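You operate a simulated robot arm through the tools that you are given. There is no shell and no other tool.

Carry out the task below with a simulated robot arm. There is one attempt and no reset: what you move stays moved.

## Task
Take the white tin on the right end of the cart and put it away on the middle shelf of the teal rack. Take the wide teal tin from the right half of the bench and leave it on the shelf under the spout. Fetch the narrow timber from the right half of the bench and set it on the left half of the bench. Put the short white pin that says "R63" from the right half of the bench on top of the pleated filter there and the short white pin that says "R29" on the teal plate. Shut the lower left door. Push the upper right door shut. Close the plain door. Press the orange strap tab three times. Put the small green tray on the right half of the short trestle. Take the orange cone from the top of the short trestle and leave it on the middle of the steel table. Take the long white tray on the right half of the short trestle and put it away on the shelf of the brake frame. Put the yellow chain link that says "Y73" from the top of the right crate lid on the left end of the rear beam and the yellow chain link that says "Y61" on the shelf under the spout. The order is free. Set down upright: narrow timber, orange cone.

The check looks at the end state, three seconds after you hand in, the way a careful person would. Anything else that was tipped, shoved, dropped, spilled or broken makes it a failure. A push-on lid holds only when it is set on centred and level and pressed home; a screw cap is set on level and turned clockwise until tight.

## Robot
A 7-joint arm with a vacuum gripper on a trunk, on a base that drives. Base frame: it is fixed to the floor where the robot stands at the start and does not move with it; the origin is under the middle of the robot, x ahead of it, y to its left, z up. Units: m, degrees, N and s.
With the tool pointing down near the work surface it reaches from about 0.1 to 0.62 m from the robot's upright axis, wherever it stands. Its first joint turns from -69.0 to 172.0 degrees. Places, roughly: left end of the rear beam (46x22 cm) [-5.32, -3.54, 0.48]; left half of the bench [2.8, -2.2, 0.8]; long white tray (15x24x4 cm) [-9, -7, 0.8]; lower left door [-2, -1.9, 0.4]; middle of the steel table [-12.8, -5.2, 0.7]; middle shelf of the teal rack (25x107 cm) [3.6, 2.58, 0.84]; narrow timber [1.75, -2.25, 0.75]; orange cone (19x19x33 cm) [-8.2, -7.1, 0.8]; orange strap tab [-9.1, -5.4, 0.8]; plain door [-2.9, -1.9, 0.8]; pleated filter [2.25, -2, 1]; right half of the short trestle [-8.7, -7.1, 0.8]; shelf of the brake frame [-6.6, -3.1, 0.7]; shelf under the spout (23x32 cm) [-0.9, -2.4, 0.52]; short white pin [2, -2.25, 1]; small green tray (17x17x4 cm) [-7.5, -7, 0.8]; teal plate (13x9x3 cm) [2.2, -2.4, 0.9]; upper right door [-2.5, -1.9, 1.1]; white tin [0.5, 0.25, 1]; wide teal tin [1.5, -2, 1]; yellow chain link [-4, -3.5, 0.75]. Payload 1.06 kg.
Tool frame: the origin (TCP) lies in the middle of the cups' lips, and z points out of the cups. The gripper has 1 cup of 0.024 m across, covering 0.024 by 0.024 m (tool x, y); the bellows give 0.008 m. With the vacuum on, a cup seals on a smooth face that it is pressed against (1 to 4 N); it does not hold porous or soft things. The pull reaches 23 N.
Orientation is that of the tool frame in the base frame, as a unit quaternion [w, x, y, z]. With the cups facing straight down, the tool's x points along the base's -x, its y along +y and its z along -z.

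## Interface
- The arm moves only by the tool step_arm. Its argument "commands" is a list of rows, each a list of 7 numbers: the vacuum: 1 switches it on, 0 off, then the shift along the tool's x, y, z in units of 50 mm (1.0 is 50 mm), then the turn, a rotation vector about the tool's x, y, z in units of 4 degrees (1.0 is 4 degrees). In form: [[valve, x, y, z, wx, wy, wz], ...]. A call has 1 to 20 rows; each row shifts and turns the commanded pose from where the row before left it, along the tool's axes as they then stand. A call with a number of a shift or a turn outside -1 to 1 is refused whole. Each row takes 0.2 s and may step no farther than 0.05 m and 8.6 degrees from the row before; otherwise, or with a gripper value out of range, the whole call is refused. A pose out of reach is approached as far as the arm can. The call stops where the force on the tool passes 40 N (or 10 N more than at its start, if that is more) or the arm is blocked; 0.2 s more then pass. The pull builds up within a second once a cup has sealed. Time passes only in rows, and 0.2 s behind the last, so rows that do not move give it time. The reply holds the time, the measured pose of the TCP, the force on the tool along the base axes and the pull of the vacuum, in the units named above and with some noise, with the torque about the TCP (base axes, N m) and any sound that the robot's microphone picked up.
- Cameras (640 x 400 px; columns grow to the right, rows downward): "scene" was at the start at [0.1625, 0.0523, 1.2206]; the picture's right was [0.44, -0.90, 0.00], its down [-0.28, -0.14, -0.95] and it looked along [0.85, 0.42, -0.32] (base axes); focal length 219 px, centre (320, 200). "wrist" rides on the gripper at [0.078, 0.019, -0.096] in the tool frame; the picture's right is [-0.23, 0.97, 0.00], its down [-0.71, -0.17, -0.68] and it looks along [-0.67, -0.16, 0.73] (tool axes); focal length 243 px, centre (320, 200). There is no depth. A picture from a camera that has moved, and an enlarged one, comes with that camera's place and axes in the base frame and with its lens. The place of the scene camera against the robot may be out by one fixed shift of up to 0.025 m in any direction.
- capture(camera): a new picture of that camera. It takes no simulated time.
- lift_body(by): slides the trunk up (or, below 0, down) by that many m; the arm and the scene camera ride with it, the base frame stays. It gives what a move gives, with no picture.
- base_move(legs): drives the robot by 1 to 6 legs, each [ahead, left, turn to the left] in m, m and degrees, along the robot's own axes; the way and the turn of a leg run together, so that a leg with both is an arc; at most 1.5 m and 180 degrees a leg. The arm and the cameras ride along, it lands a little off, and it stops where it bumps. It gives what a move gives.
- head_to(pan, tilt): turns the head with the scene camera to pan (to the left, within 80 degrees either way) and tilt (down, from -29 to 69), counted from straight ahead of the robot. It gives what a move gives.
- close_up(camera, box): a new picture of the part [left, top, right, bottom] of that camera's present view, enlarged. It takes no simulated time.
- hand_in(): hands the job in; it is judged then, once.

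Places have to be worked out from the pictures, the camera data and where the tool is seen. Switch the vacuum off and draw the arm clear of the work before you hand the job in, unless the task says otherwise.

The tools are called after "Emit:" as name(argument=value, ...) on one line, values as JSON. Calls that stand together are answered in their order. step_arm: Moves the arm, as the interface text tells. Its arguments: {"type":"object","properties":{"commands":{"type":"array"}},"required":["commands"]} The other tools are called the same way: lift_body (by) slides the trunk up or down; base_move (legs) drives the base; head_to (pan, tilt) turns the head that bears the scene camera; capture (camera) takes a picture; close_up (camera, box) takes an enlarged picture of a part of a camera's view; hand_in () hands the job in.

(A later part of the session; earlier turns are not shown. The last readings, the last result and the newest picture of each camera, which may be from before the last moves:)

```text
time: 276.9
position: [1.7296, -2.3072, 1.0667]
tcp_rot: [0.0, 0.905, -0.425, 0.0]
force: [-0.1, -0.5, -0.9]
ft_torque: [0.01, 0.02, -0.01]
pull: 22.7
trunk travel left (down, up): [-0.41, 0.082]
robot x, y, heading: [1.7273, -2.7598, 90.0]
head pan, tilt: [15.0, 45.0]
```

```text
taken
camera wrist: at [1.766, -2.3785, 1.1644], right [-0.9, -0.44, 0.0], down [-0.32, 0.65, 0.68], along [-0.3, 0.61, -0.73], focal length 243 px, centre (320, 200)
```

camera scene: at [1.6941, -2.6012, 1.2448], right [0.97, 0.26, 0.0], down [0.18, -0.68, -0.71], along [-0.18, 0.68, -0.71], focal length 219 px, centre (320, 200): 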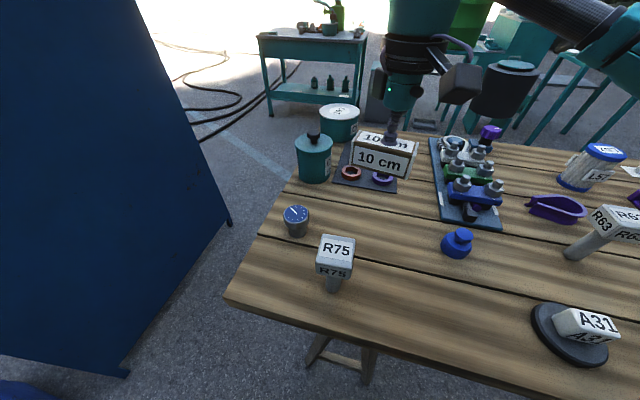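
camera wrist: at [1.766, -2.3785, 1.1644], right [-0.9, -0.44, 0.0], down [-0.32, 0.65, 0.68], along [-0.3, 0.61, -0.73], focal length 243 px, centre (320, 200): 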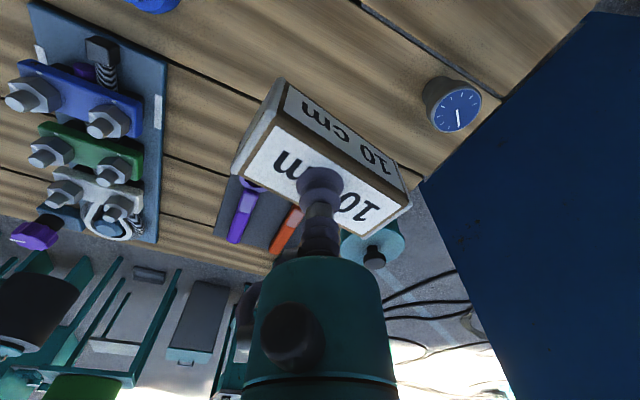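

The timber is up and light. I'll back off behind the bench, turn the wrist back, and slide along to the left half.

Emit:
base_move(legs=[[-0.42, 0, 0]])

Emit:
step_arm(commands=[[1, 0.2, 0, -0.3, 0, 0, 1], [1, 0.2, 0, -0.3, 0, 0, 1], [1, 0.2, 0, -0.3, 0, 0, 1], [1, 0, 0, 0, 0, 0, 1], [1, 0, 0, 0, 0, 0, 1], [1, 0, 0, 0, 0, 0, 1], [1, 0, 0, 0, 0, 0, 1], [1, 0, 0, 0, 0, 0, 1], [1, 0, 0, 0, 0, 0, 1], [1, 0, 0, 0, 0, 0, 1], [1, 0, 0, 0, 0, 0, 0]])

Emit:
base_move(legs=[[0, -1.0, 0]])

Emit:
head_to(pan=0, tilt=35)

Emit:
capture(camera="scene")

Emit:
capture(camera="wrist")

```text
time: 279.6
position: [1.7267, -2.7286, 1.0668]
tcp_rot: [0.0, 0.907, -0.421, 0.0]
force: [0.0, -0.8, 0.0]
ft_torque: [-0.02, 0.0, -0.01]
pull: 22.6
trunk travel left (down, up): [-0.41, 0.082]
robot x, y, heading: [1.7267, -3.1814, 90.3]
head pan, tilt: [15.0, 45.0]
```

```text
time: 281.9
position: [1.744, -2.7537, 1.1123]
tcp_rot: [0.001, 0.708, -0.706, 0.0]
force: [0.5, -0.2, -1.0]
ft_torque: [0.01, 0.02, 0.0]
pull: 22.8
trunk travel left (down, up): [-0.41, 0.082]
robot x, y, heading: [1.727, -3.1804, 90.1]
head pan, tilt: [15.0, 45.0]
```

```text
time: 290.9
position: [2.7189, -2.7315, 1.1127]
tcp_rot: [0.0, 0.717, -0.697, 0.0]
force: [-0.2, -0.1, -0.7]
ft_torque: [0.01, 0.0, -0.01]
pull: 23.0
trunk travel left (down, up): [-0.41, 0.082]
robot x, y, heading: [2.7183, -3.1635, 91.9]
head pan, tilt: [15.0, 45.0]
```

```text
time: 291.7
position: [2.7193, -2.7301, 1.112]
tcp_rot: [-0.001, 0.717, -0.697, 0.0]
force: [0.0, 0.8, -0.6]
ft_torque: [0.02, 0.03, -0.01]
pull: 22.9
trunk travel left (down, up): [-0.41, 0.082]
robot x, y, heading: [2.715, -3.1583, 92.1]
head pan, tilt: [0.0, 35.0]
```

```text
taken
camera scene: at [2.6977, -2.9933, 1.2596], right [1.0, 0.04, 0.0], down [0.02, -0.57, -0.82], along [-0.03, 0.82, -0.57], focal length 219 px, centre (320, 200)
```

scene: 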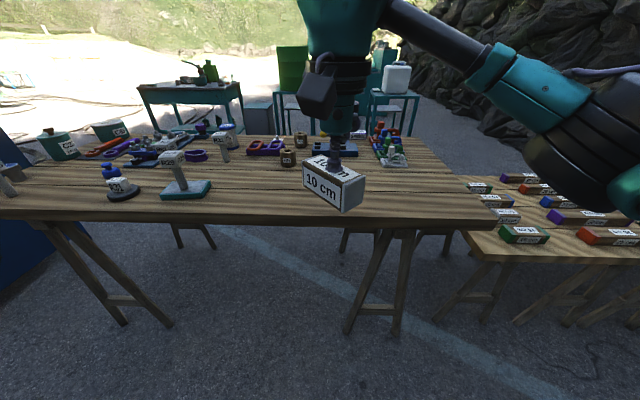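

```text
taken
camera wrist: at [2.7037, -2.81, 1.2094], right [-0.98, 0.21, 0.0], down [0.15, 0.71, 0.68], along [0.14, 0.67, -0.73], focal length 243 px, centre (320, 200)
```

wrist: 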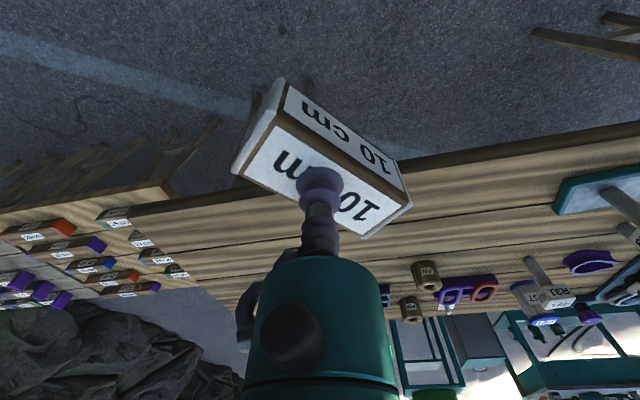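

The left half (x from 2.34 to 3.22) has a wide free area at the rear. I'll drive ahead so the timber is above about (2.73, -2.35).

Emit:
base_move(legs=[[0.38, 0, -2]])

Emit:
capture(camera="scene")

Emit:
capture(camera="wrist")

```text
time: 294.1
position: [2.7245, -2.3674, 1.1127]
tcp_rot: [0.001, 0.708, -0.707, 0.0]
force: [-0.5, -0.5, -0.5]
ft_torque: [0.02, -0.04, -0.01]
pull: 22.2
trunk travel left (down, up): [-0.41, 0.082]
robot x, y, heading: [2.7098, -2.7952, 90.3]
head pan, tilt: [0.0, 35.0]
```

```text
taken
camera scene: at [2.6957, -2.6275, 1.2596], right [1.0, 0.0, 0.0], down [0.0, -0.57, -0.82], along [0.0, 0.82, -0.57], focal length 219 px, centre (320, 200)
```

scene: 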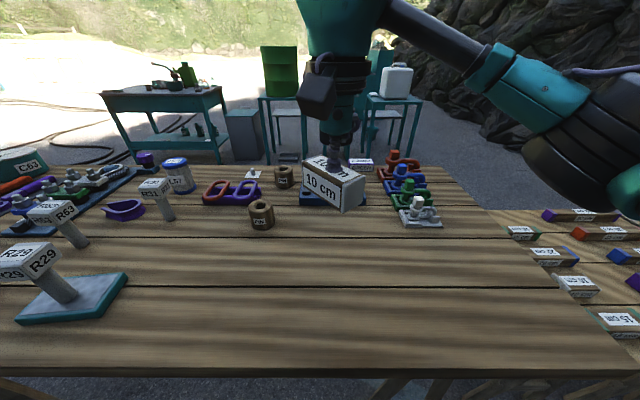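

```text
taken
camera wrist: at [2.7077, -2.4442, 1.2093], right [-0.97, 0.24, 0.0], down [0.17, 0.71, 0.68], along [0.16, 0.67, -0.73], focal length 243 px, centre (320, 200)
```

wrist: 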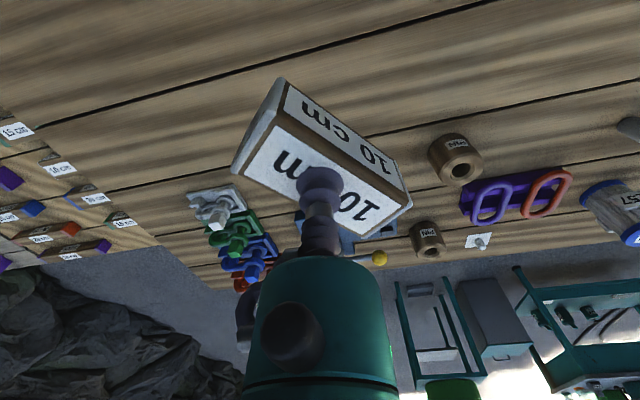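

The area below is free. Lowering the timber.

Emit:
step_arm(commands=[[1, 0, 0, 0.9, 0, 0, 0], [1, 0, 0, 0.9, 0, 0, 0], [1, 0, 0, 0.9, 0, 0, 0], [1, 0, 0, 0.9, 0, 0, 0], [1, 0, 0, 0.2, 0, 0, 0], [1, 0, 0, 0, 0, 0, 0]])

Emit:
capture(camera="scene")

```text
time: 295.4
position: [2.7217, -2.3662, 0.9202]
tcp_rot: [0.0, 0.707, -0.707, -0.001]
force: [-0.3, 0.2, 0.0]
ft_torque: [-0.04, 0.0, -0.01]
pull: 23.0
trunk travel left (down, up): [-0.41, 0.082]
robot x, y, heading: [2.7065, -2.7972, 90.4]
head pan, tilt: [0.0, 35.0]
```

```text
taken
camera scene: at [2.6957, -2.628, 1.2597], right [1.0, 0.0, 0.0], down [0.0, -0.57, -0.82], along [0.0, 0.82, -0.57], focal length 219 px, centre (320, 200)
```

scene: 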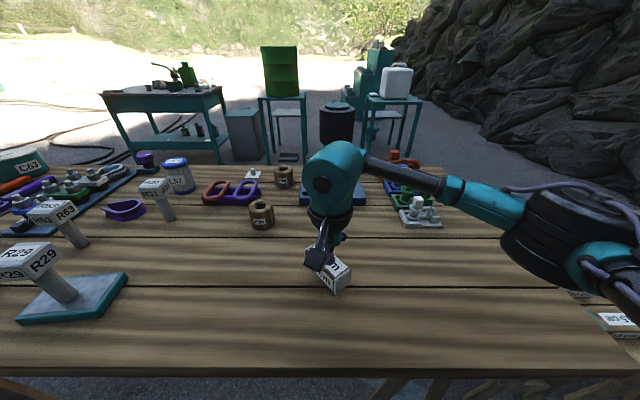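

Emit:
step_arm(commands=[[1, 0, 0, 0.2, 0, 0, 0], [1, 0, 0, 0.1, 0, 0, 0], [1, 0, 0, 0.06, 0, 0, 0], [1, 0, 0, 0, 0, 0, 0]])

```text
time: 296.4
position: [2.7259, -2.3674, 0.9046]
tcp_rot: [0.0, -0.706, 0.708, 0.0]
force: [-0.6, 0.9, -0.7]
ft_torque: [0.02, -0.01, 0.04]
pull: 23.1
trunk travel left (down, up): [-0.41, 0.082]
robot x, y, heading: [2.708, -2.7961, 90.2]
head pan, tilt: [0.0, 35.0]
```

Emit:
step_arm(commands=[[1, 0, 0, 0.06, 0, 0, 0], [1, 0, 0, 0.06, 0, 0, 0], [1, 0, 0, 0.03, 0, 0, 0], [1, 0, 0, 0, 0, 0, 0]])

Emit:
close_up(camera="scene", box=[260, 200, 420, 320])

```text
time: 297.4
position: [2.7256, -2.3667, 0.8968]
tcp_rot: [0.0, 0.708, -0.707, 0.0]
force: [-0.4, -0.1, -0.5]
ft_torque: [0.0, 0.0, -0.01]
pull: 23.0
trunk travel left (down, up): [-0.41, 0.082]
robot x, y, heading: [2.7089, -2.7953, 90.4]
head pan, tilt: [0.0, 35.0]
```

```text
3.33 times, centred on (340, 260) of scene
camera zoom: at [2.6957, -2.628, 1.2597], right [1.0, 0.0, 0.0], down [0.0, -0.57, -0.82], along [0.0, 0.82, -0.57], focal length 729 px, centre (253, 0)
```

zoom: 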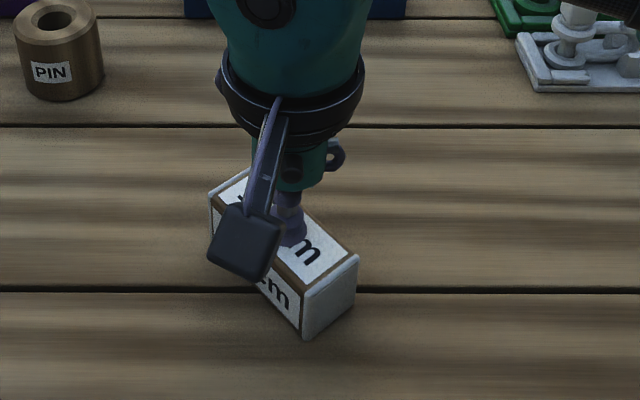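

Emit:
step_arm(commands=[[1, 0, 0, 0.05, 0, 0, 0], [1, 0, 0, 0, 0, 0, 0]])

```text
time: 298.1
position: [2.7255, -2.3672, 0.8953]
tcp_rot: [-0.001, -0.706, 0.708, 0.0]
force: [1.2, -0.6, 6.6]
ft_torque: [0.03, -0.01, -0.01]
pull: 22.7
trunk travel left (down, up): [-0.41, 0.082]
robot x, y, heading: [2.7073, -2.7972, 90.1]
head pan, tilt: [0.0, 35.0]
```

The block is down (6.6 N press). Releasing and lifting off.

Emit:
step_arm(commands=[[0, 0, 0, 0, 0, 0, 0], [0, 0, 0, 0, 0, 0, 0], [0, 0, 0, 0, 0, 0, 0], [0, 0, 0, -0.1, 0, 0, 0], [0, 0, 0, -0.4, 0, 0, 0], [0, 0, 0, -0.8, 0, 0, 0], [0, 0, 0, -0.9, 0, 0, 0], [0, 0, 0, -0.9, 0, 0, 0], [0, 0, 0, -0.9, 0, 0, 0], [0, 0, 0, 0, 0, 0, 0]])

Emit:
capture(camera="scene")

Emit:
capture(camera="wrist")

```text
time: 300.2
position: [2.7231, -2.3687, 1.0958]
tcp_rot: [-0.001, -0.707, 0.707, -0.001]
force: [0.7, -0.2, 0.3]
ft_torque: [-0.01, -0.04, -0.04]
pull: 0.0
trunk travel left (down, up): [-0.41, 0.082]
robot x, y, heading: [2.7105, -2.7969, 90.3]
head pan, tilt: [0.0, 35.0]
```

```text
taken
camera scene: at [2.6958, -2.628, 1.2596], right [1.0, 0.0, 0.0], down [0.0, -0.57, -0.82], along [0.0, 0.82, -0.57], focal length 219 px, centre (320, 200)
```

scene: 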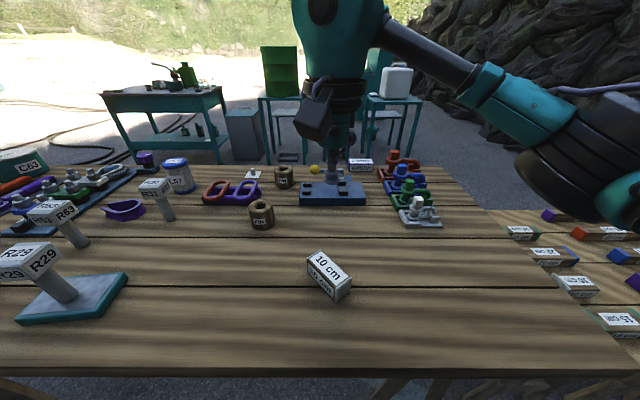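

```text
taken
camera wrist: at [2.7048, -2.4462, 1.1917], right [-0.97, 0.24, 0.0], down [0.17, 0.71, 0.68], along [0.16, 0.67, -0.73], focal length 243 px, centre (320, 200)
```

wrist: 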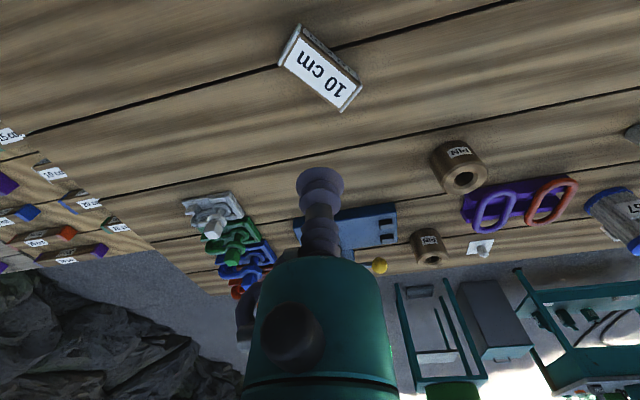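

The timber sits upright on the left half. Now back to R63: I'll shift so my axis is at about x=2.27, keeping the elbow clear of R29.

Emit:
base_move(legs=[[0, 0.44, 0], [0.05, 0, 0]])

Emit:
head_to(pan=10, tilt=40)

Emit:
capture(camera="scene")

Emit:
capture(camera="wrist")

```text
time: 305.2
position: [2.2728, -2.3189, 1.0939]
tcp_rot: [0.0, -0.706, 0.708, 0.0]
force: [-0.5, 0.5, -0.4]
ft_torque: [-0.01, 0.01, -0.02]
pull: 0.1
trunk travel left (down, up): [-0.41, 0.082]
robot x, y, heading: [2.2595, -2.7474, 90.3]
head pan, tilt: [0.0, 35.0]
```

```text
time: 306.0
position: [2.2726, -2.319, 1.0941]
tcp_rot: [0.0, -0.706, 0.708, 0.0]
force: [-0.3, 0.7, -0.1]
ft_torque: [0.03, 0.01, -0.01]
pull: 0.0
trunk travel left (down, up): [-0.41, 0.082]
robot x, y, heading: [2.2551, -2.7467, 90.1]
head pan, tilt: [10.0, 40.0]
```

```text
taken
camera scene: at [2.2308, -2.5841, 1.2521], right [0.98, 0.18, 0.0], down [0.11, -0.63, -0.77], along [-0.13, 0.75, -0.64], focal length 219 px, centre (320, 200)
```

scene: 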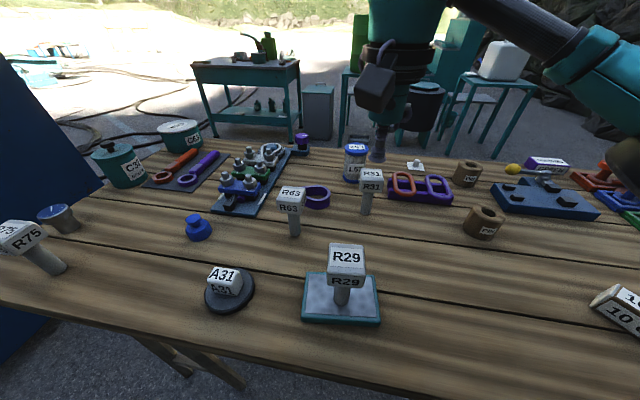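

```text
taken
camera wrist: at [2.2547, -2.3979, 1.1913], right [-0.97, 0.24, 0.0], down [0.17, 0.71, 0.68], along [0.16, 0.67, -0.73], focal length 243 px, centre (320, 200)
```

wrist: 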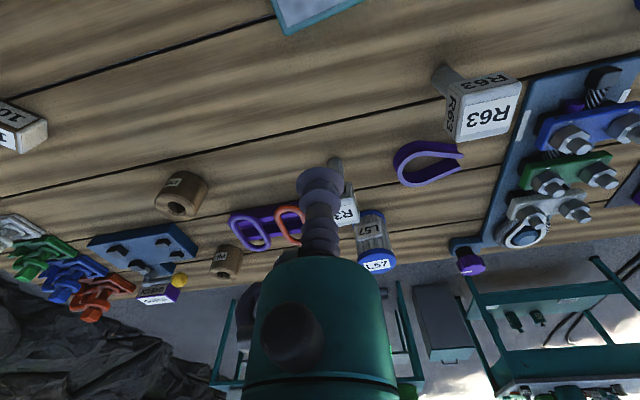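

R63's head is at about (2.125, -2.263). Moving over it.

Emit:
step_arm(commands=[[0, -0.28, 0.74, 0, 0, 0, 0], [0, -0.28, 0.74, 0, 0, 0, 0], [0, -0.28, 0.74, 0, 0, 0, 0], [0, -0.28, 0.73, 0, 0, 0, 0], [0, 0, 0, 0.7, 0, 0, 0], [1, 0, 0, 0.7, 0, 0, 0], [1, 0, 0, 0, 0, 0, 0]])

Emit:
capture(camera="wrist")

Emit:
capture(camera="scene")

```text
time: 307.6
position: [2.1254, -2.2662, 1.0241]
tcp_rot: [0.0, -0.707, 0.707, 0.0]
force: [0.0, -0.5, -0.4]
ft_torque: [-0.01, 0.02, 0.02]
pull: 0.0
trunk travel left (down, up): [-0.41, 0.082]
robot x, y, heading: [2.2568, -2.751, 90.1]
head pan, tilt: [10.0, 40.0]
```

```text
taken
camera wrist: at [2.1066, -2.3448, 1.1211], right [-0.97, 0.24, 0.0], down [0.17, 0.71, 0.68], along [0.16, 0.67, -0.73], focal length 243 px, centre (320, 200)
```

wrist: 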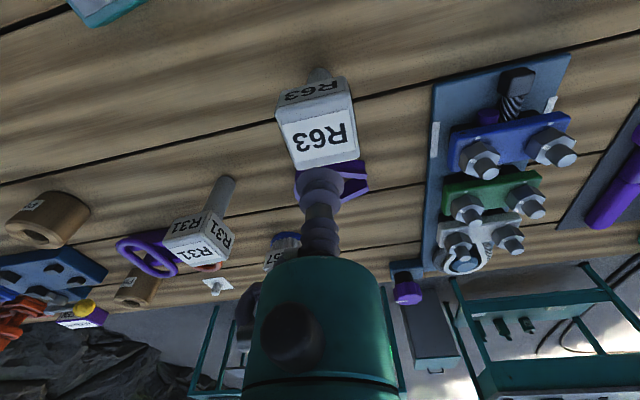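

```text
taken
camera scene: at [2.2308, -2.5842, 1.2521], right [0.98, 0.18, 0.0], down [0.11, -0.63, -0.77], along [-0.14, 0.75, -0.64], focal length 219 px, centre (320, 200)
```

scene: 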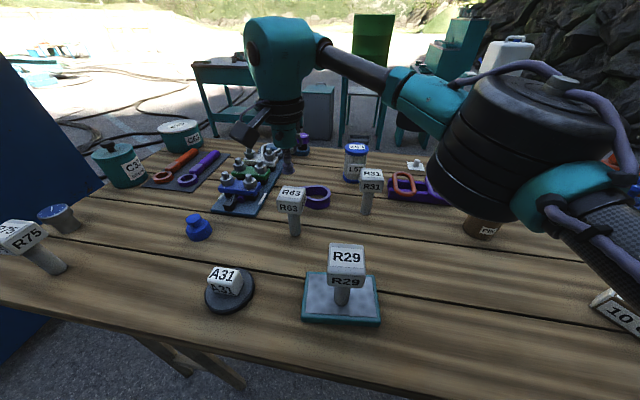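

Aligned within 3 mm. Lowering gently to seal.

Emit:
step_arm(commands=[[1, 0.06, 0, 0.4, 0, 0, 0], [1, 0, 0, 0.3, 0, 0, 0], [1, 0, 0, 0.1, 0, 0, 0], [1, 0, 0, 0.06, 0, 0, 0], [1, 0, 0, 0, 0, 0, 0]])

```text
time: 308.8
position: [2.1259, -2.2687, 0.9793]
tcp_rot: [-0.001, -0.706, 0.708, 0.0]
force: [0.2, -0.6, 0.6]
ft_torque: [-0.01, -0.02, -0.03]
pull: 0.0
trunk travel left (down, up): [-0.41, 0.082]
robot x, y, heading: [2.2583, -2.7493, 90.0]
head pan, tilt: [10.0, 40.0]
```

Emit:
step_arm(commands=[[1, 0, 0, 0.05, 0, 0, 0], [1, 0, 0, 0.05, 0, 0, 0], [1, 0, 0, 0, 0, 0, 0]])

```text
time: 309.6
position: [2.1263, -2.2665, 0.976]
tcp_rot: [0.0, -0.706, 0.708, 0.0]
force: [1.0, 0.4, 0.5]
ft_torque: [0.02, 0.01, 0.01]
pull: 0.0
trunk travel left (down, up): [-0.41, 0.082]
robot x, y, heading: [2.2556, -2.751, 90.3]
head pan, tilt: [10.0, 40.0]
```

Emit:
step_arm(commands=[[1, 0, 0, 0.05, 0, 0, 0], [1, 0, 0, 0.04, 0, 0, 0], [1, 0, 0, 0, 0, 0, 0], [1, 0, 0, 0, 0, 0, 0]])

```text
time: 310.6
position: [2.1258, -2.268, 0.9706]
tcp_rot: [0.0, -0.707, 0.708, 0.0]
force: [0.5, 0.2, 3.5]
ft_torque: [0.02, -0.03, -0.01]
pull: 23.1
trunk travel left (down, up): [-0.41, 0.082]
robot x, y, heading: [2.2551, -2.7486, 90.2]
head pan, tilt: [10.0, 40.0]
```

R63 sealed. Lifting it, retracting, and backing away from the bench.

Emit:
step_arm(commands=[[1, 0, 0, -0.2, 0, 0, 0], [1, 0, 0, -0.5, 0, 0, 0], [1, 0, 0, -0.8, 0, 0, 0], [1, 0, 0, -0.8, 0, 0, 0], [1, 0.2, 0, -0.4, 0, 0, 0], [1, 0, 0, 0, 0, 0, 0]])

Emit:
capture(camera="scene")

Emit:
base_move(legs=[[-0.45, 0, 0]])

Emit:
lift_body(by=0.05)

Emit:
capture(camera="wrist")

```text
time: 312.0
position: [2.1251, -2.2769, 1.107]
tcp_rot: [-0.001, -0.707, 0.707, 0.0]
force: [0.3, 0.3, -4.9]
ft_torque: [-0.03, 0.0, 0.0]
pull: 22.7
trunk travel left (down, up): [-0.41, 0.082]
robot x, y, heading: [2.2576, -2.7523, 90.4]
head pan, tilt: [10.0, 40.0]
```

```text
taken
camera scene: at [2.2307, -2.5837, 1.252], right [0.98, 0.18, 0.0], down [0.11, -0.63, -0.77], along [-0.14, 0.75, -0.64], focal length 219 px, centre (320, 200)
```

scene: 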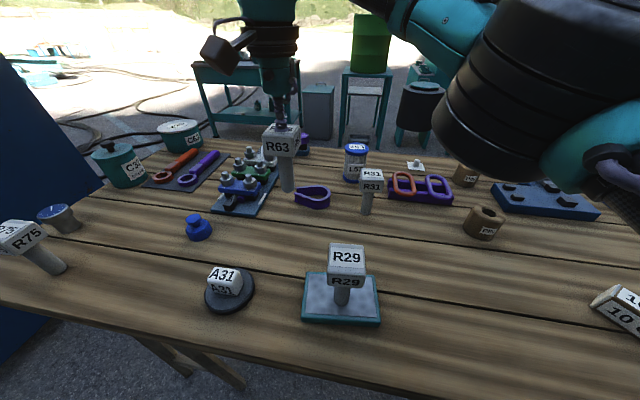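

```text
time: 314.7
position: [2.1219, -2.7381, 1.1081]
tcp_rot: [0.001, 0.712, -0.703, 0.001]
force: [0.0, -0.3, -4.6]
ft_torque: [0.0, 0.0, 0.02]
pull: 22.8
trunk travel left (down, up): [-0.41, 0.082]
robot x, y, heading: [2.2608, -3.2072, 90.9]
head pan, tilt: [10.0, 40.0]
```

```text
time: 315.6
position: [2.1231, -2.7374, 1.1572]
tcp_rot: [0.001, 0.711, -0.703, 0.001]
force: [0.3, 0.3, -4.7]
ft_torque: [-0.01, 0.02, -0.03]
pull: 23.2
trunk travel left (down, up): [-0.46, 0.032]
robot x, y, heading: [2.2657, -3.2062, 90.9]
head pan, tilt: [10.0, 40.0]
```

```text
taken
camera wrist: at [2.1057, -2.8161, 1.2541], right [-0.97, 0.22, 0.0], down [0.16, 0.71, 0.68], along [0.15, 0.67, -0.73], focal length 243 px, centre (320, 200)
```

wrist: 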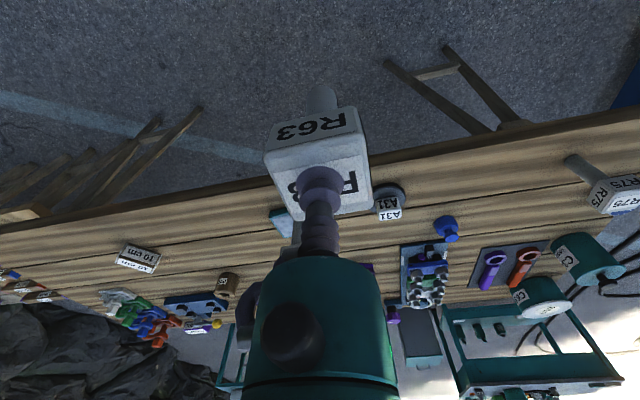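

Emit:
step_arm(commands=[[1, 0.7, -0.5, 0, 0, 0, 0], [1, 0.7, -0.5, 0, 0, 0, 0], [1, 0.6, -0.5, 0, 0, 0, 0], [1, 0, 0, 0, 0, 0, 0]])

Emit:
base_move(legs=[[0, 1.1, -0.9]])

Emit:
head_to(pan=20, tilt=25)

Emit:
capture(camera="scene")

```text
time: 316.6
position: [2.1984, -2.8378, 1.1568]
tcp_rot: [0.0, 0.711, -0.703, 0.0]
force: [-0.5, -1.0, -4.5]
ft_torque: [-0.03, 0.0, -0.01]
pull: 23.2
trunk travel left (down, up): [-0.46, 0.032]
robot x, y, heading: [2.2605, -3.2084, 90.8]
head pan, tilt: [10.0, 40.0]
```

```text
time: 326.7
position: [1.0812, -2.8604, 1.1558]
tcp_rot: [0.0, 0.714, -0.7, 0.0]
force: [0.2, -0.7, -4.3]
ft_torque: [-0.01, -0.02, 0.0]
pull: 22.8
trunk travel left (down, up): [-0.46, 0.032]
robot x, y, heading: [1.1513, -3.2305, 91.2]
head pan, tilt: [10.0, 40.0]
```

```text
time: 327.5
position: [1.0823, -2.8615, 1.1578]
tcp_rot: [0.0, 0.714, -0.7, 0.0]
force: [0.0, 0.3, -4.4]
ft_torque: [-0.01, -0.02, 0.0]
pull: 23.0
trunk travel left (down, up): [-0.46, 0.032]
robot x, y, heading: [1.1508, -3.2296, 91.4]
head pan, tilt: [20.0, 25.0]
```

```text
taken
camera scene: at [1.1029, -3.0967, 1.3341], right [0.93, 0.36, 0.0], down [0.15, -0.39, -0.91], along [-0.33, 0.84, -0.42], focal length 219 px, centre (320, 200)
```

scene: 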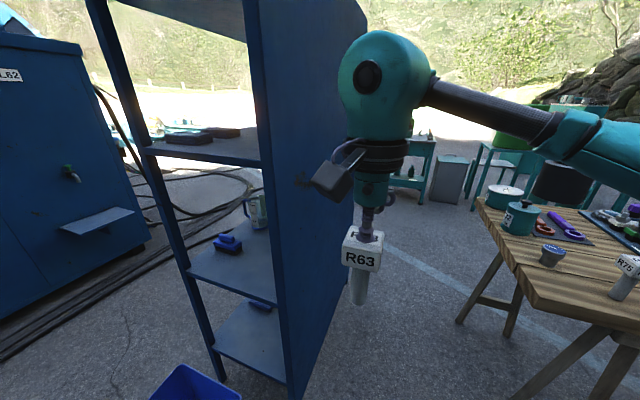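

The gap ahead is clear. I'll straighten and drive north through it, keeping R63 in front.

Emit:
base_move(legs=[[0.3, -0.04, -1.4], [1.0, 0, 0], [0.95, 0, 0]])

Emit:
capture(camera="scene")

```text
time: 338.9
position: [1.1182, -0.6006, 1.1572]
tcp_rot: [-0.001, -0.706, 0.708, 0.001]
force: [0.0, 0.2, -5.0]
ft_torque: [-0.01, 0.03, 0.01]
pull: 22.6
trunk travel left (down, up): [-0.46, 0.032]
robot x, y, heading: [1.1761, -0.9717, 90.2]
head pan, tilt: [20.0, 25.0]
```

```text
taken
camera scene: at [1.1333, -0.8377, 1.3342], right [0.94, 0.34, 0.0], down [0.15, -0.4, -0.91], along [-0.31, 0.85, -0.42], focal length 219 px, centre (320, 200)
```

scene: 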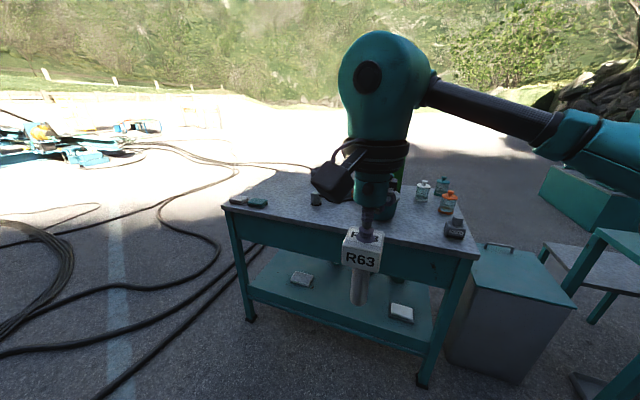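

Clear of the gap. Now I'll turn to face the bench and slide over in front of the filter at x≈2.25.

Emit:
base_move(legs=[[0, 0, 90], [0, 0, 90], [0, 1.05, 0], [0.3, 0, 0]])

Emit:
head_to(pan=0, tilt=40)

Emit:
capture(camera="scene")

Emit:
capture(camera="wrist")

```text
time: 357.9
position: [2.3063, -1.6199, 1.1564]
tcp_rot: [-0.001, 0.702, 0.712, 0.0]
force: [-0.4, 0.4, -4.4]
ft_torque: [0.04, -0.01, 0.0]
pull: 22.3
trunk travel left (down, up): [-0.46, 0.032]
robot x, y, heading: [2.2404, -1.2465, -88.7]
head pan, tilt: [20.0, 25.0]
```

```text
time: 358.7
position: [2.3067, -1.6179, 1.1568]
tcp_rot: [0.001, 0.702, 0.712, 0.0]
force: [0.2, -0.3, -4.9]
ft_torque: [0.02, -0.02, 0.01]
pull: 22.4
trunk travel left (down, up): [-0.46, 0.032]
robot x, y, heading: [2.2409, -1.2464, -89.0]
head pan, tilt: [0.0, 40.0]
```

```text
taken
camera scene: at [2.2328, -1.3587, 1.3109], right [-1.0, -0.02, 0.0], down [-0.01, 0.64, -0.77], along [0.01, -0.77, -0.64], focal length 219 px, centre (320, 200)
```

scene: 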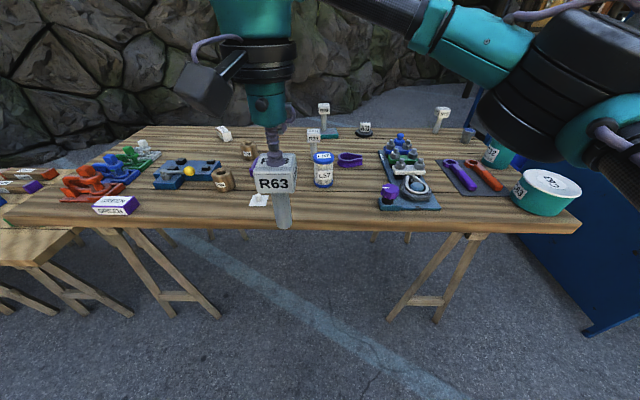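

```text
taken
camera wrist: at [2.3255, -1.5395, 1.2542], right [0.98, -0.22, 0.0], down [-0.16, -0.71, 0.68], along [-0.15, -0.67, -0.73], focal length 243 px, centre (320, 200)
```

wrist: 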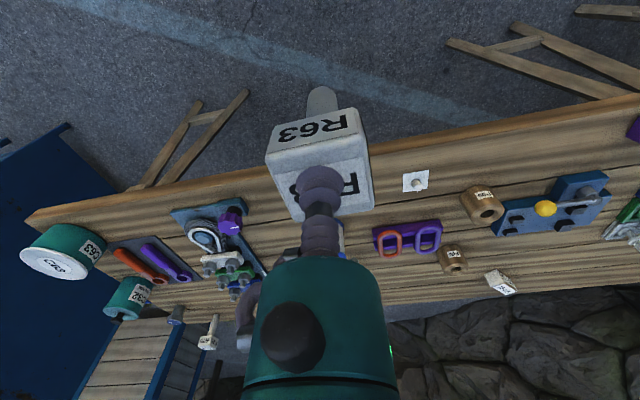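

The filter L57 is at about (2.23, -2.0). I'll drive 0.28 m closer and look again.

Emit:
base_move(legs=[[0.28, 0.03, -1.0]])

Emit:
head_to(pan=0, tilt=50)

Emit:
capture(camera="scene")

Emit:
capture(camera="wrist")

```text
time: 360.6
position: [2.3349, -1.8984, 1.1575]
tcp_rot: [-0.001, 0.707, 0.708, 0.001]
force: [0.1, 0.3, -4.9]
ft_torque: [0.01, 0.02, 0.0]
pull: 23.1
trunk travel left (down, up): [-0.46, 0.032]
robot x, y, heading: [2.2728, -1.5268, -89.4]
head pan, tilt: [0.0, 40.0]
```

```text
time: 361.4
position: [2.3349, -1.8975, 1.1575]
tcp_rot: [0.0, 0.707, 0.708, 0.0]
force: [-0.3, 0.1, -4.8]
ft_torque: [0.04, 0.01, 0.0]
pull: 23.1
trunk travel left (down, up): [-0.46, 0.032]
robot x, y, heading: [2.2742, -1.5254, -89.8]
head pan, tilt: [0.0, 50.0]
```

```text
taken
camera scene: at [2.264, -1.63, 1.2967], right [-1.0, -0.01, 0.0], down [0.0, 0.77, -0.64], along [0.0, -0.64, -0.77], focal length 219 px, centre (320, 200)
```

scene: 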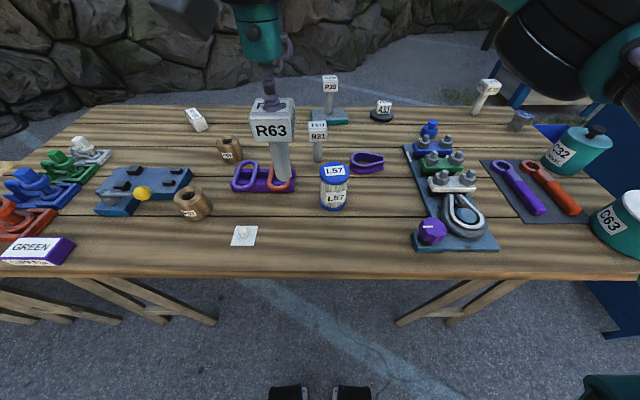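

```text
taken
camera wrist: at [2.3545, -1.8198, 1.2541], right [0.97, -0.23, 0.0], down [-0.17, -0.71, 0.68], along [-0.16, -0.67, -0.73], focal length 243 px, centre (320, 200)
```

wrist: 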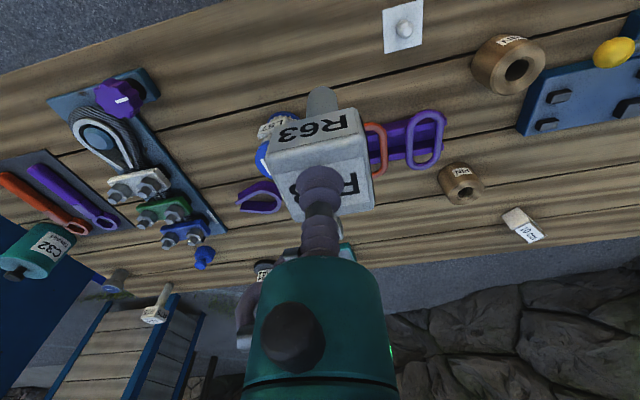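

Filter top is at about (2.238, -2.005, 0.955). I'll bring R63 over it, staying high, and verify from both cameras.

Emit:
step_arm(commands=[[1, -0.54, -0.48, 0, 0, 0, 0], [1, -0.54, -0.48, 0, 0, 0, 0], [1, -0.54, -0.49, 0, 0, 0, 0], [1, -0.54, -0.49, 0, 0, 0, 0], [1, 0, 0, 0, 0, 0, 0]])

Emit:
close_up(camera="scene", box=[220, 60, 440, 240])

Emit:
capture(camera="wrist")

```text
time: 362.6
position: [2.2387, -2.0062, 1.1561]
tcp_rot: [0.0, 0.707, 0.708, 0.0]
force: [-0.4, -0.3, -4.7]
ft_torque: [0.02, -0.03, 0.01]
pull: 22.5
trunk travel left (down, up): [-0.46, 0.032]
robot x, y, heading: [2.2731, -1.5275, -89.5]
head pan, tilt: [0.0, 50.0]
```

```text
2.22 times, centred on (330, 150) of scene
camera zoom: at [2.2641, -1.6299, 1.2967], right [-1.0, -0.01, 0.0], down [0.0, 0.77, -0.64], along [0.0, -0.64, -0.77], focal length 486 px, centre (298, 311)
```

zoom: 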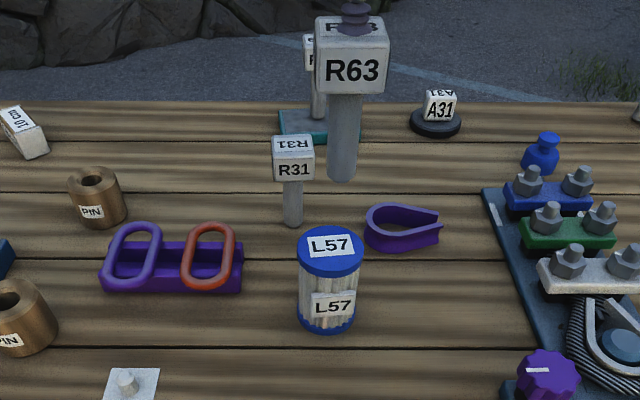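

```text
taken
camera wrist: at [2.2588, -1.9269, 1.2535], right [0.97, -0.23, 0.0], down [-0.17, -0.71, 0.68], along [-0.16, -0.67, -0.73], focal length 243 px, centre (320, 200)
```

wrist: 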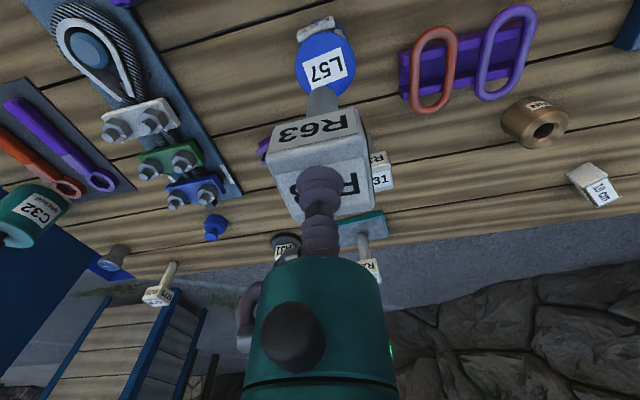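

Both views agree the pin needs ~8 mm in +x and ~3 mm in +y. I'll apply that and lower most of the way.

Emit:
step_arm(commands=[[1, 0.06, 0.16, 0.2, 0, 0, 0], [1, 0, 0, 0.4, 0, 0, 0], [1, 0, 0, 0.4, 0, 0, 0], [1, 0, 0, 0.2, 0, 0, 0], [1, 0, 0, 0, 0, 0, 0]])

Emit:
close_up(camera="scene", box=[260, 80, 420, 230])

Emit:
close_up(camera="wrist", box=[220, 20, 420, 220])

```text
time: 363.8
position: [2.2457, -2.0018, 1.0963]
tcp_rot: [0.0, 0.707, 0.707, 0.0]
force: [0.6, 0.3, -4.7]
ft_torque: [0.04, 0.03, -0.01]
pull: 22.8
trunk travel left (down, up): [-0.46, 0.032]
robot x, y, heading: [2.2726, -1.525, -89.8]
head pan, tilt: [0.0, 50.0]
```

```text
2.67 times, centred on (340, 155) of scene
camera zoom: at [2.264, -1.63, 1.2967], right [-1.0, -0.01, 0.0], down [0.0, 0.77, -0.64], along [0.0, -0.64, -0.77], focal length 583 px, centre (267, 320)
```

zoom: 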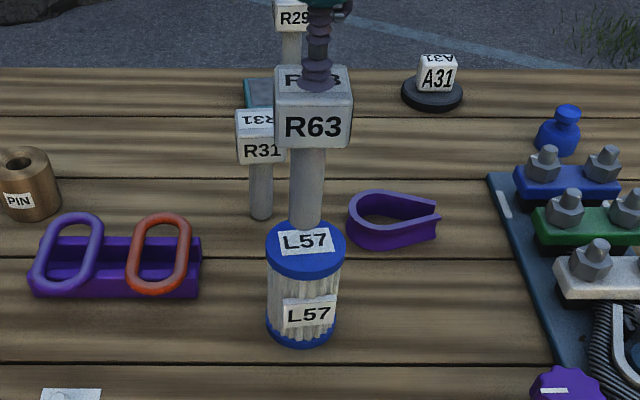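

```text
2.00 times, centred on (320, 120) of wrist
camera zoom: at [2.2659, -1.9242, 1.1941], right [0.97, -0.23, 0.0], down [-0.17, -0.71, 0.68], along [-0.16, -0.67, -0.73], focal length 485 px, centre (320, 360)
```

zoom: 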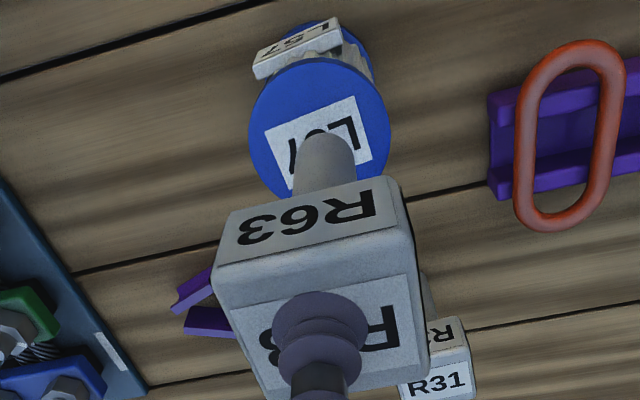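

Aligned over the cap. Lowering in small steps to contact.

Emit:
step_arm(commands=[[1, 0, 0, 0.15, 0, 0, 0], [1, 0, 0, 0.08, 0, 0, 0], [1, 0, 0, 0.06, 0, 0, 0], [1, 0, 0, 0, 0, 0, 0]])

```text
time: 364.8
position: [2.2467, -2.0034, 1.0803]
tcp_rot: [0.0, 0.706, 0.708, 0.0]
force: [0.4, 0.6, -4.7]
ft_torque: [0.01, -0.03, -0.01]
pull: 22.8
trunk travel left (down, up): [-0.46, 0.032]
robot x, y, heading: [2.2747, -1.528, -89.6]
head pan, tilt: [0.0, 50.0]
```

Emit:
step_arm(commands=[[1, 0, 0, 0.06, 0, 0, 0], [1, 0, 0, 0.05, 0, 0, 0], [1, 0, 0, 0, 0, 0, 0]])

Emit:
close_up(camera="scene", box=[260, 80, 420, 230])

```text
time: 365.6
position: [2.2457, -2.0029, 1.0773]
tcp_rot: [0.0, 0.707, 0.707, 0.0]
force: [-0.3, 0.5, -3.7]
ft_torque: [0.05, -0.01, 0.01]
pull: 22.6
trunk travel left (down, up): [-0.46, 0.032]
robot x, y, heading: [2.2733, -1.527, -89.5]
head pan, tilt: [0.0, 50.0]
```

```text
2.67 times, centred on (340, 155) of scene
camera zoom: at [2.2639, -1.63, 1.2967], right [-1.0, -0.01, 0.0], down [0.0, 0.77, -0.64], along [0.0, -0.64, -0.77], focal length 583 px, centre (267, 320)
```

zoom: 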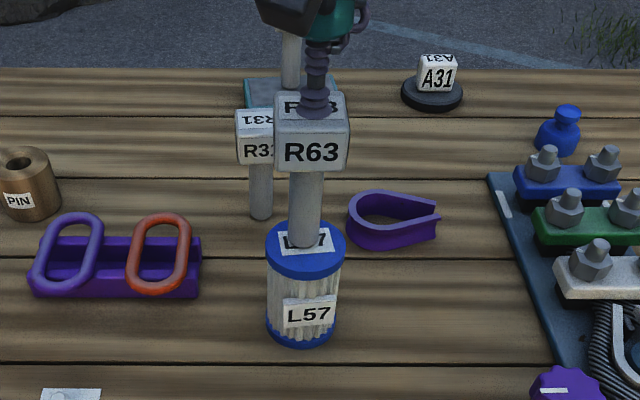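

Emit:
step_arm(commands=[[1, 0, 0, 0.04, 0, 0, 0], [1, 0, 0, 0, 0, 0, 0]])

```text
time: 366.2
position: [2.2465, -2.0022, 1.0772]
tcp_rot: [0.003, 0.707, 0.707, 0.0]
force: [-1.5, -1.9, 8.3]
ft_torque: [-0.08, 0.01, 0.0]
pull: 22.6
trunk travel left (down, up): [-0.46, 0.032]
robot x, y, heading: [2.2724, -1.5265, -89.9]
head pan, tilt: [0.0, 50.0]
```

Firm contact (+8 N). Releasing, waiting for the vacuum to bleed, then lifting straight up slowly.

Emit:
step_arm(commands=[[0, 0, 0, -0.03, 0, 0, 0], [0, 0, 0, 0, 0, 0, 0], [0, 0, 0, 0, 0, 0, 0], [0, 0, 0, 0, 0, 0, 0], [0, 0, 0, -0.08, 0, 0, 0], [0, 0, 0, -0.2, 0, 0, 0], [0, 0, 0, -0.5, 0, 0, 0], [0, 0, 0, -0.5, 0, 0, 0], [0, 0, 0, 0, 0, 0, 0]])

Emit:
close_up(camera="scene", box=[260, 80, 420, 230])

Emit:
capture(camera="wrist")

```text
time: 368.2
position: [2.2463, -2.0031, 1.1412]
tcp_rot: [0.0, 0.706, 0.708, 0.001]
force: [-0.1, 0.1, 0.8]
ft_torque: [-0.04, -0.03, 0.03]
pull: 0.0
trunk travel left (down, up): [-0.46, 0.032]
robot x, y, heading: [2.2737, -1.529, -89.6]
head pan, tilt: [0.0, 50.0]
```

```text
2.67 times, centred on (340, 155) of scene
camera zoom: at [2.2639, -1.6299, 1.2967], right [-1.0, -0.01, 0.0], down [0.0, 0.77, -0.64], along [0.0, -0.64, -0.77], focal length 583 px, centre (267, 320)
```

zoom: 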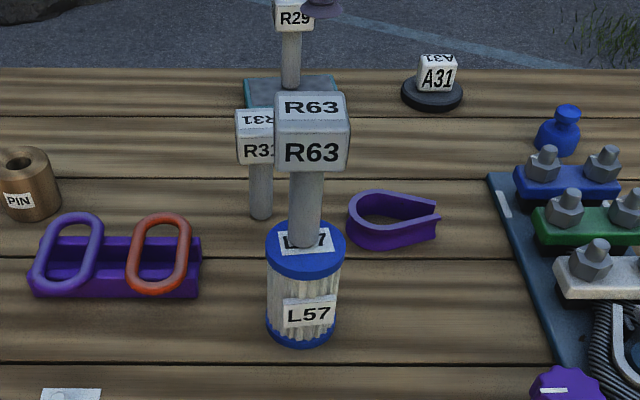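

```text
taken
camera wrist: at [2.2653, -1.9242, 1.2382], right [0.97, -0.23, 0.0], down [-0.17, -0.71, 0.68], along [-0.16, -0.67, -0.73], focal length 243 px, centre (320, 200)
```

wrist: 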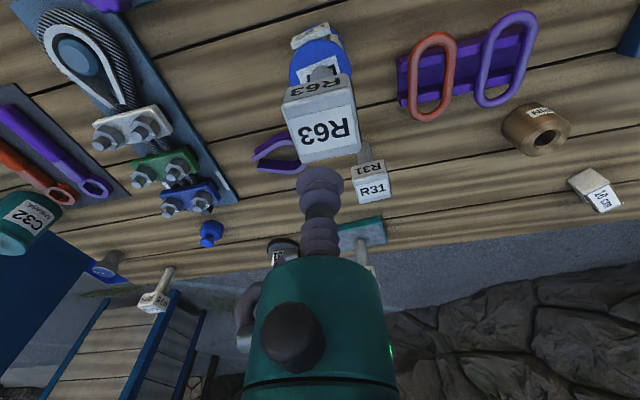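

R63 stands squarely on the filter. Next the wide teal tin C63: retract, back off, and slide to x≈1.6.

Emit:
step_arm(commands=[[0, 0.3, 0, -0.2, 0, 0, 0], [0, 0.8, 0, 0, 0, 0, 0], [0, 0.8, 0, 0, 0, 0, 0], [0, 0, 0, 0, 0, 0, 0]])

Emit:
base_move(legs=[[-0.25, 0, 0], [0, -0.72, 0]])

Emit:
head_to(pan=0, tilt=45)

Emit:
capture(camera="scene")

Emit:
capture(camera="wrist")

```text
time: 369.2
position: [2.246, -1.9088, 1.152]
tcp_rot: [-0.001, 0.707, 0.707, 0.0]
force: [-0.6, 0.2, -0.4]
ft_torque: [0.02, -0.01, 0.0]
pull: 0.0
trunk travel left (down, up): [-0.46, 0.032]
robot x, y, heading: [2.2756, -1.5257, -89.9]
head pan, tilt: [0.0, 50.0]
```

```text
time: 377.3
position: [1.5286, -1.6646, 1.1523]
tcp_rot: [0.0, 0.707, 0.707, 0.0]
force: [0.9, 0.3, -0.1]
ft_torque: [0.01, -0.04, 0.0]
pull: 0.0
trunk travel left (down, up): [-0.46, 0.032]
robot x, y, heading: [1.5575, -1.2849, -90.1]
head pan, tilt: [0.0, 50.0]
```

```text
time: 377.9
position: [1.5281, -1.6664, 1.1526]
tcp_rot: [0.0, 0.708, 0.707, 0.0]
force: [-0.1, -0.4, -0.1]
ft_torque: [0.01, 0.0, -0.02]
pull: 0.1
trunk travel left (down, up): [-0.46, 0.032]
robot x, y, heading: [1.5625, -1.2899, -89.8]
head pan, tilt: [0.0, 45.0]
```

```text
taken
camera scene: at [1.5479, -1.3922, 1.3036], right [-1.0, 0.0, 0.0], down [0.0, 0.71, -0.71], along [0.0, -0.71, -0.71], focal length 219 px, centre (320, 200)
```

scene: 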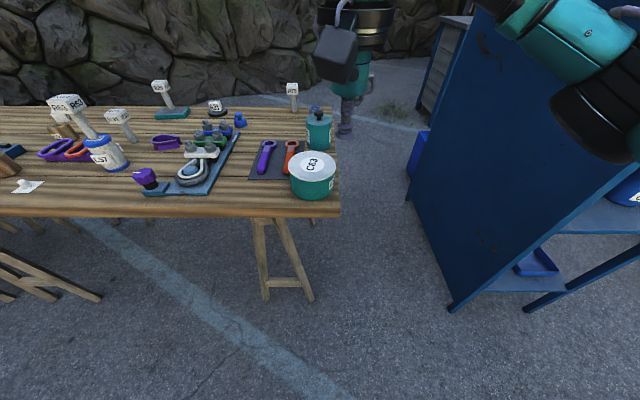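

```text
taken
camera wrist: at [1.5483, -1.5866, 1.2495], right [0.97, -0.24, 0.0], down [-0.17, -0.71, 0.69], along [-0.16, -0.67, -0.73], focal length 243 px, centre (320, 200)
```

wrist: 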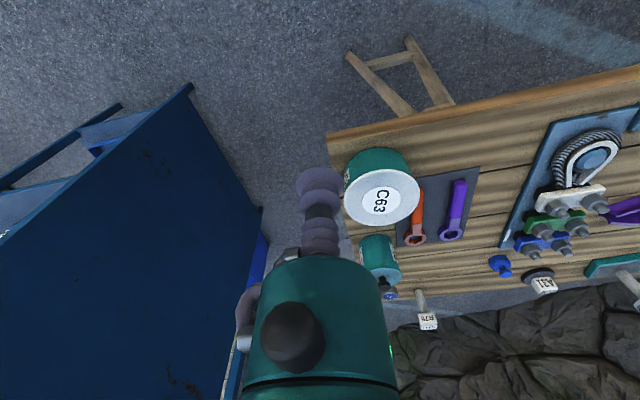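

C63's lid is at about (1.58, -1.94). I'll drive 0.2 m closer and put the cup over it.

Emit:
base_move(legs=[[0.2, 0, 0]])

Emit:
capture(camera="wrist")

Emit:
capture(camera="scene")

```text
time: 379.5
position: [1.5247, -1.8622, 1.152]
tcp_rot: [0.001, 0.71, 0.704, 0.0]
force: [-0.1, -0.7, 1.3]
ft_torque: [0.01, 0.01, 0.02]
pull: 0.1
trunk travel left (down, up): [-0.46, 0.032]
robot x, y, heading: [1.5601, -1.4833, -90.5]
head pan, tilt: [0.0, 45.0]
```

```text
taken
camera wrist: at [1.5453, -1.7845, 1.2493], right [0.97, -0.25, 0.0], down [-0.18, -0.71, 0.68], along [-0.17, -0.66, -0.73], focal length 243 px, centre (320, 200)
```

wrist: 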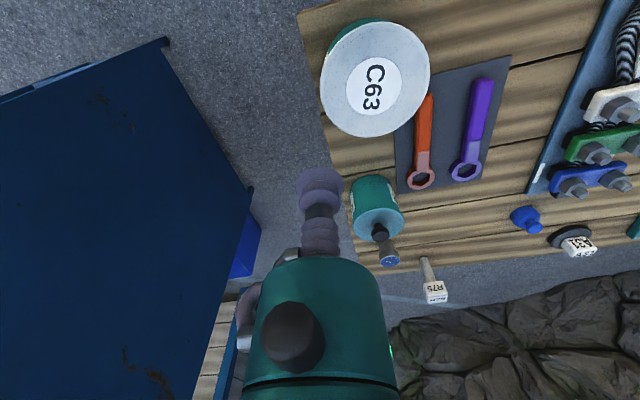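

```text
taken
camera scene: at [1.5465, -1.5902, 1.3035], right [-1.0, 0.01, 0.0], down [0.0, 0.71, -0.71], along [0.0, -0.71, -0.71], focal length 219 px, centre (320, 200)
```

scene: 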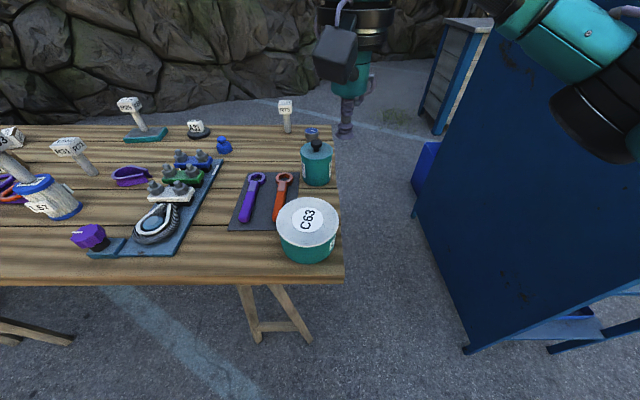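

Two wrist views put the lid centre at (1.584, -1.886), top near z≈0.95. Moving above and lowering partway.

Emit:
step_arm(commands=[[0, -0.26, 0.59, 0, 0, 0, 0], [0, -0.26, 0.59, 0.3, 0, 0, 0], [0, 0, 0, 0.8, 0, 0, 0], [0, 0, 0, 0.8, 0, 0, 0], [0, 0, 0, 0.5, 0, 0, 0], [1, 0, 0, 0, 0, 0, 0]])

Emit:
capture(camera="wrist")

Emit:
capture(camera="scene")

```text
time: 380.9
position: [1.5832, -1.889, 1.0315]
tcp_rot: [0.0, 0.71, 0.704, 0.0]
force: [0.4, -0.2, 0.6]
ft_torque: [-0.03, 0.02, -0.01]
pull: 0.0
trunk travel left (down, up): [-0.46, 0.032]
robot x, y, heading: [1.5591, -1.4828, -90.7]
head pan, tilt: [0.0, 45.0]
```

```text
taken
camera wrist: at [1.6036, -1.8102, 1.1293], right [0.97, -0.25, 0.0], down [-0.18, -0.71, 0.69], along [-0.17, -0.66, -0.73], focal length 243 px, centre (320, 200)
```

wrist: 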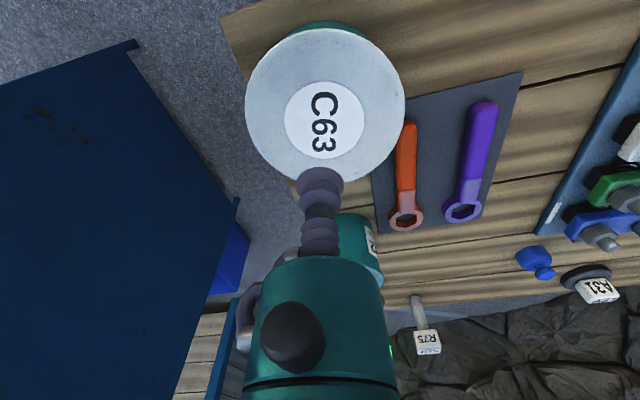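

```text
taken
camera scene: at [1.5465, -1.5894, 1.3037], right [-1.0, 0.01, 0.0], down [0.0, 0.71, -0.71], along [0.0, -0.71, -0.71], focal length 219 px, centre (320, 200)
```

scene: 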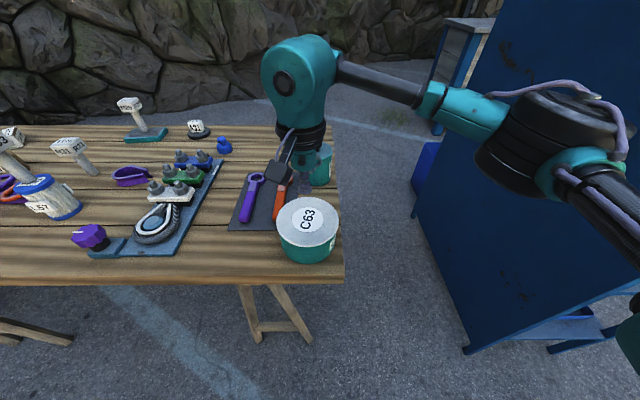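

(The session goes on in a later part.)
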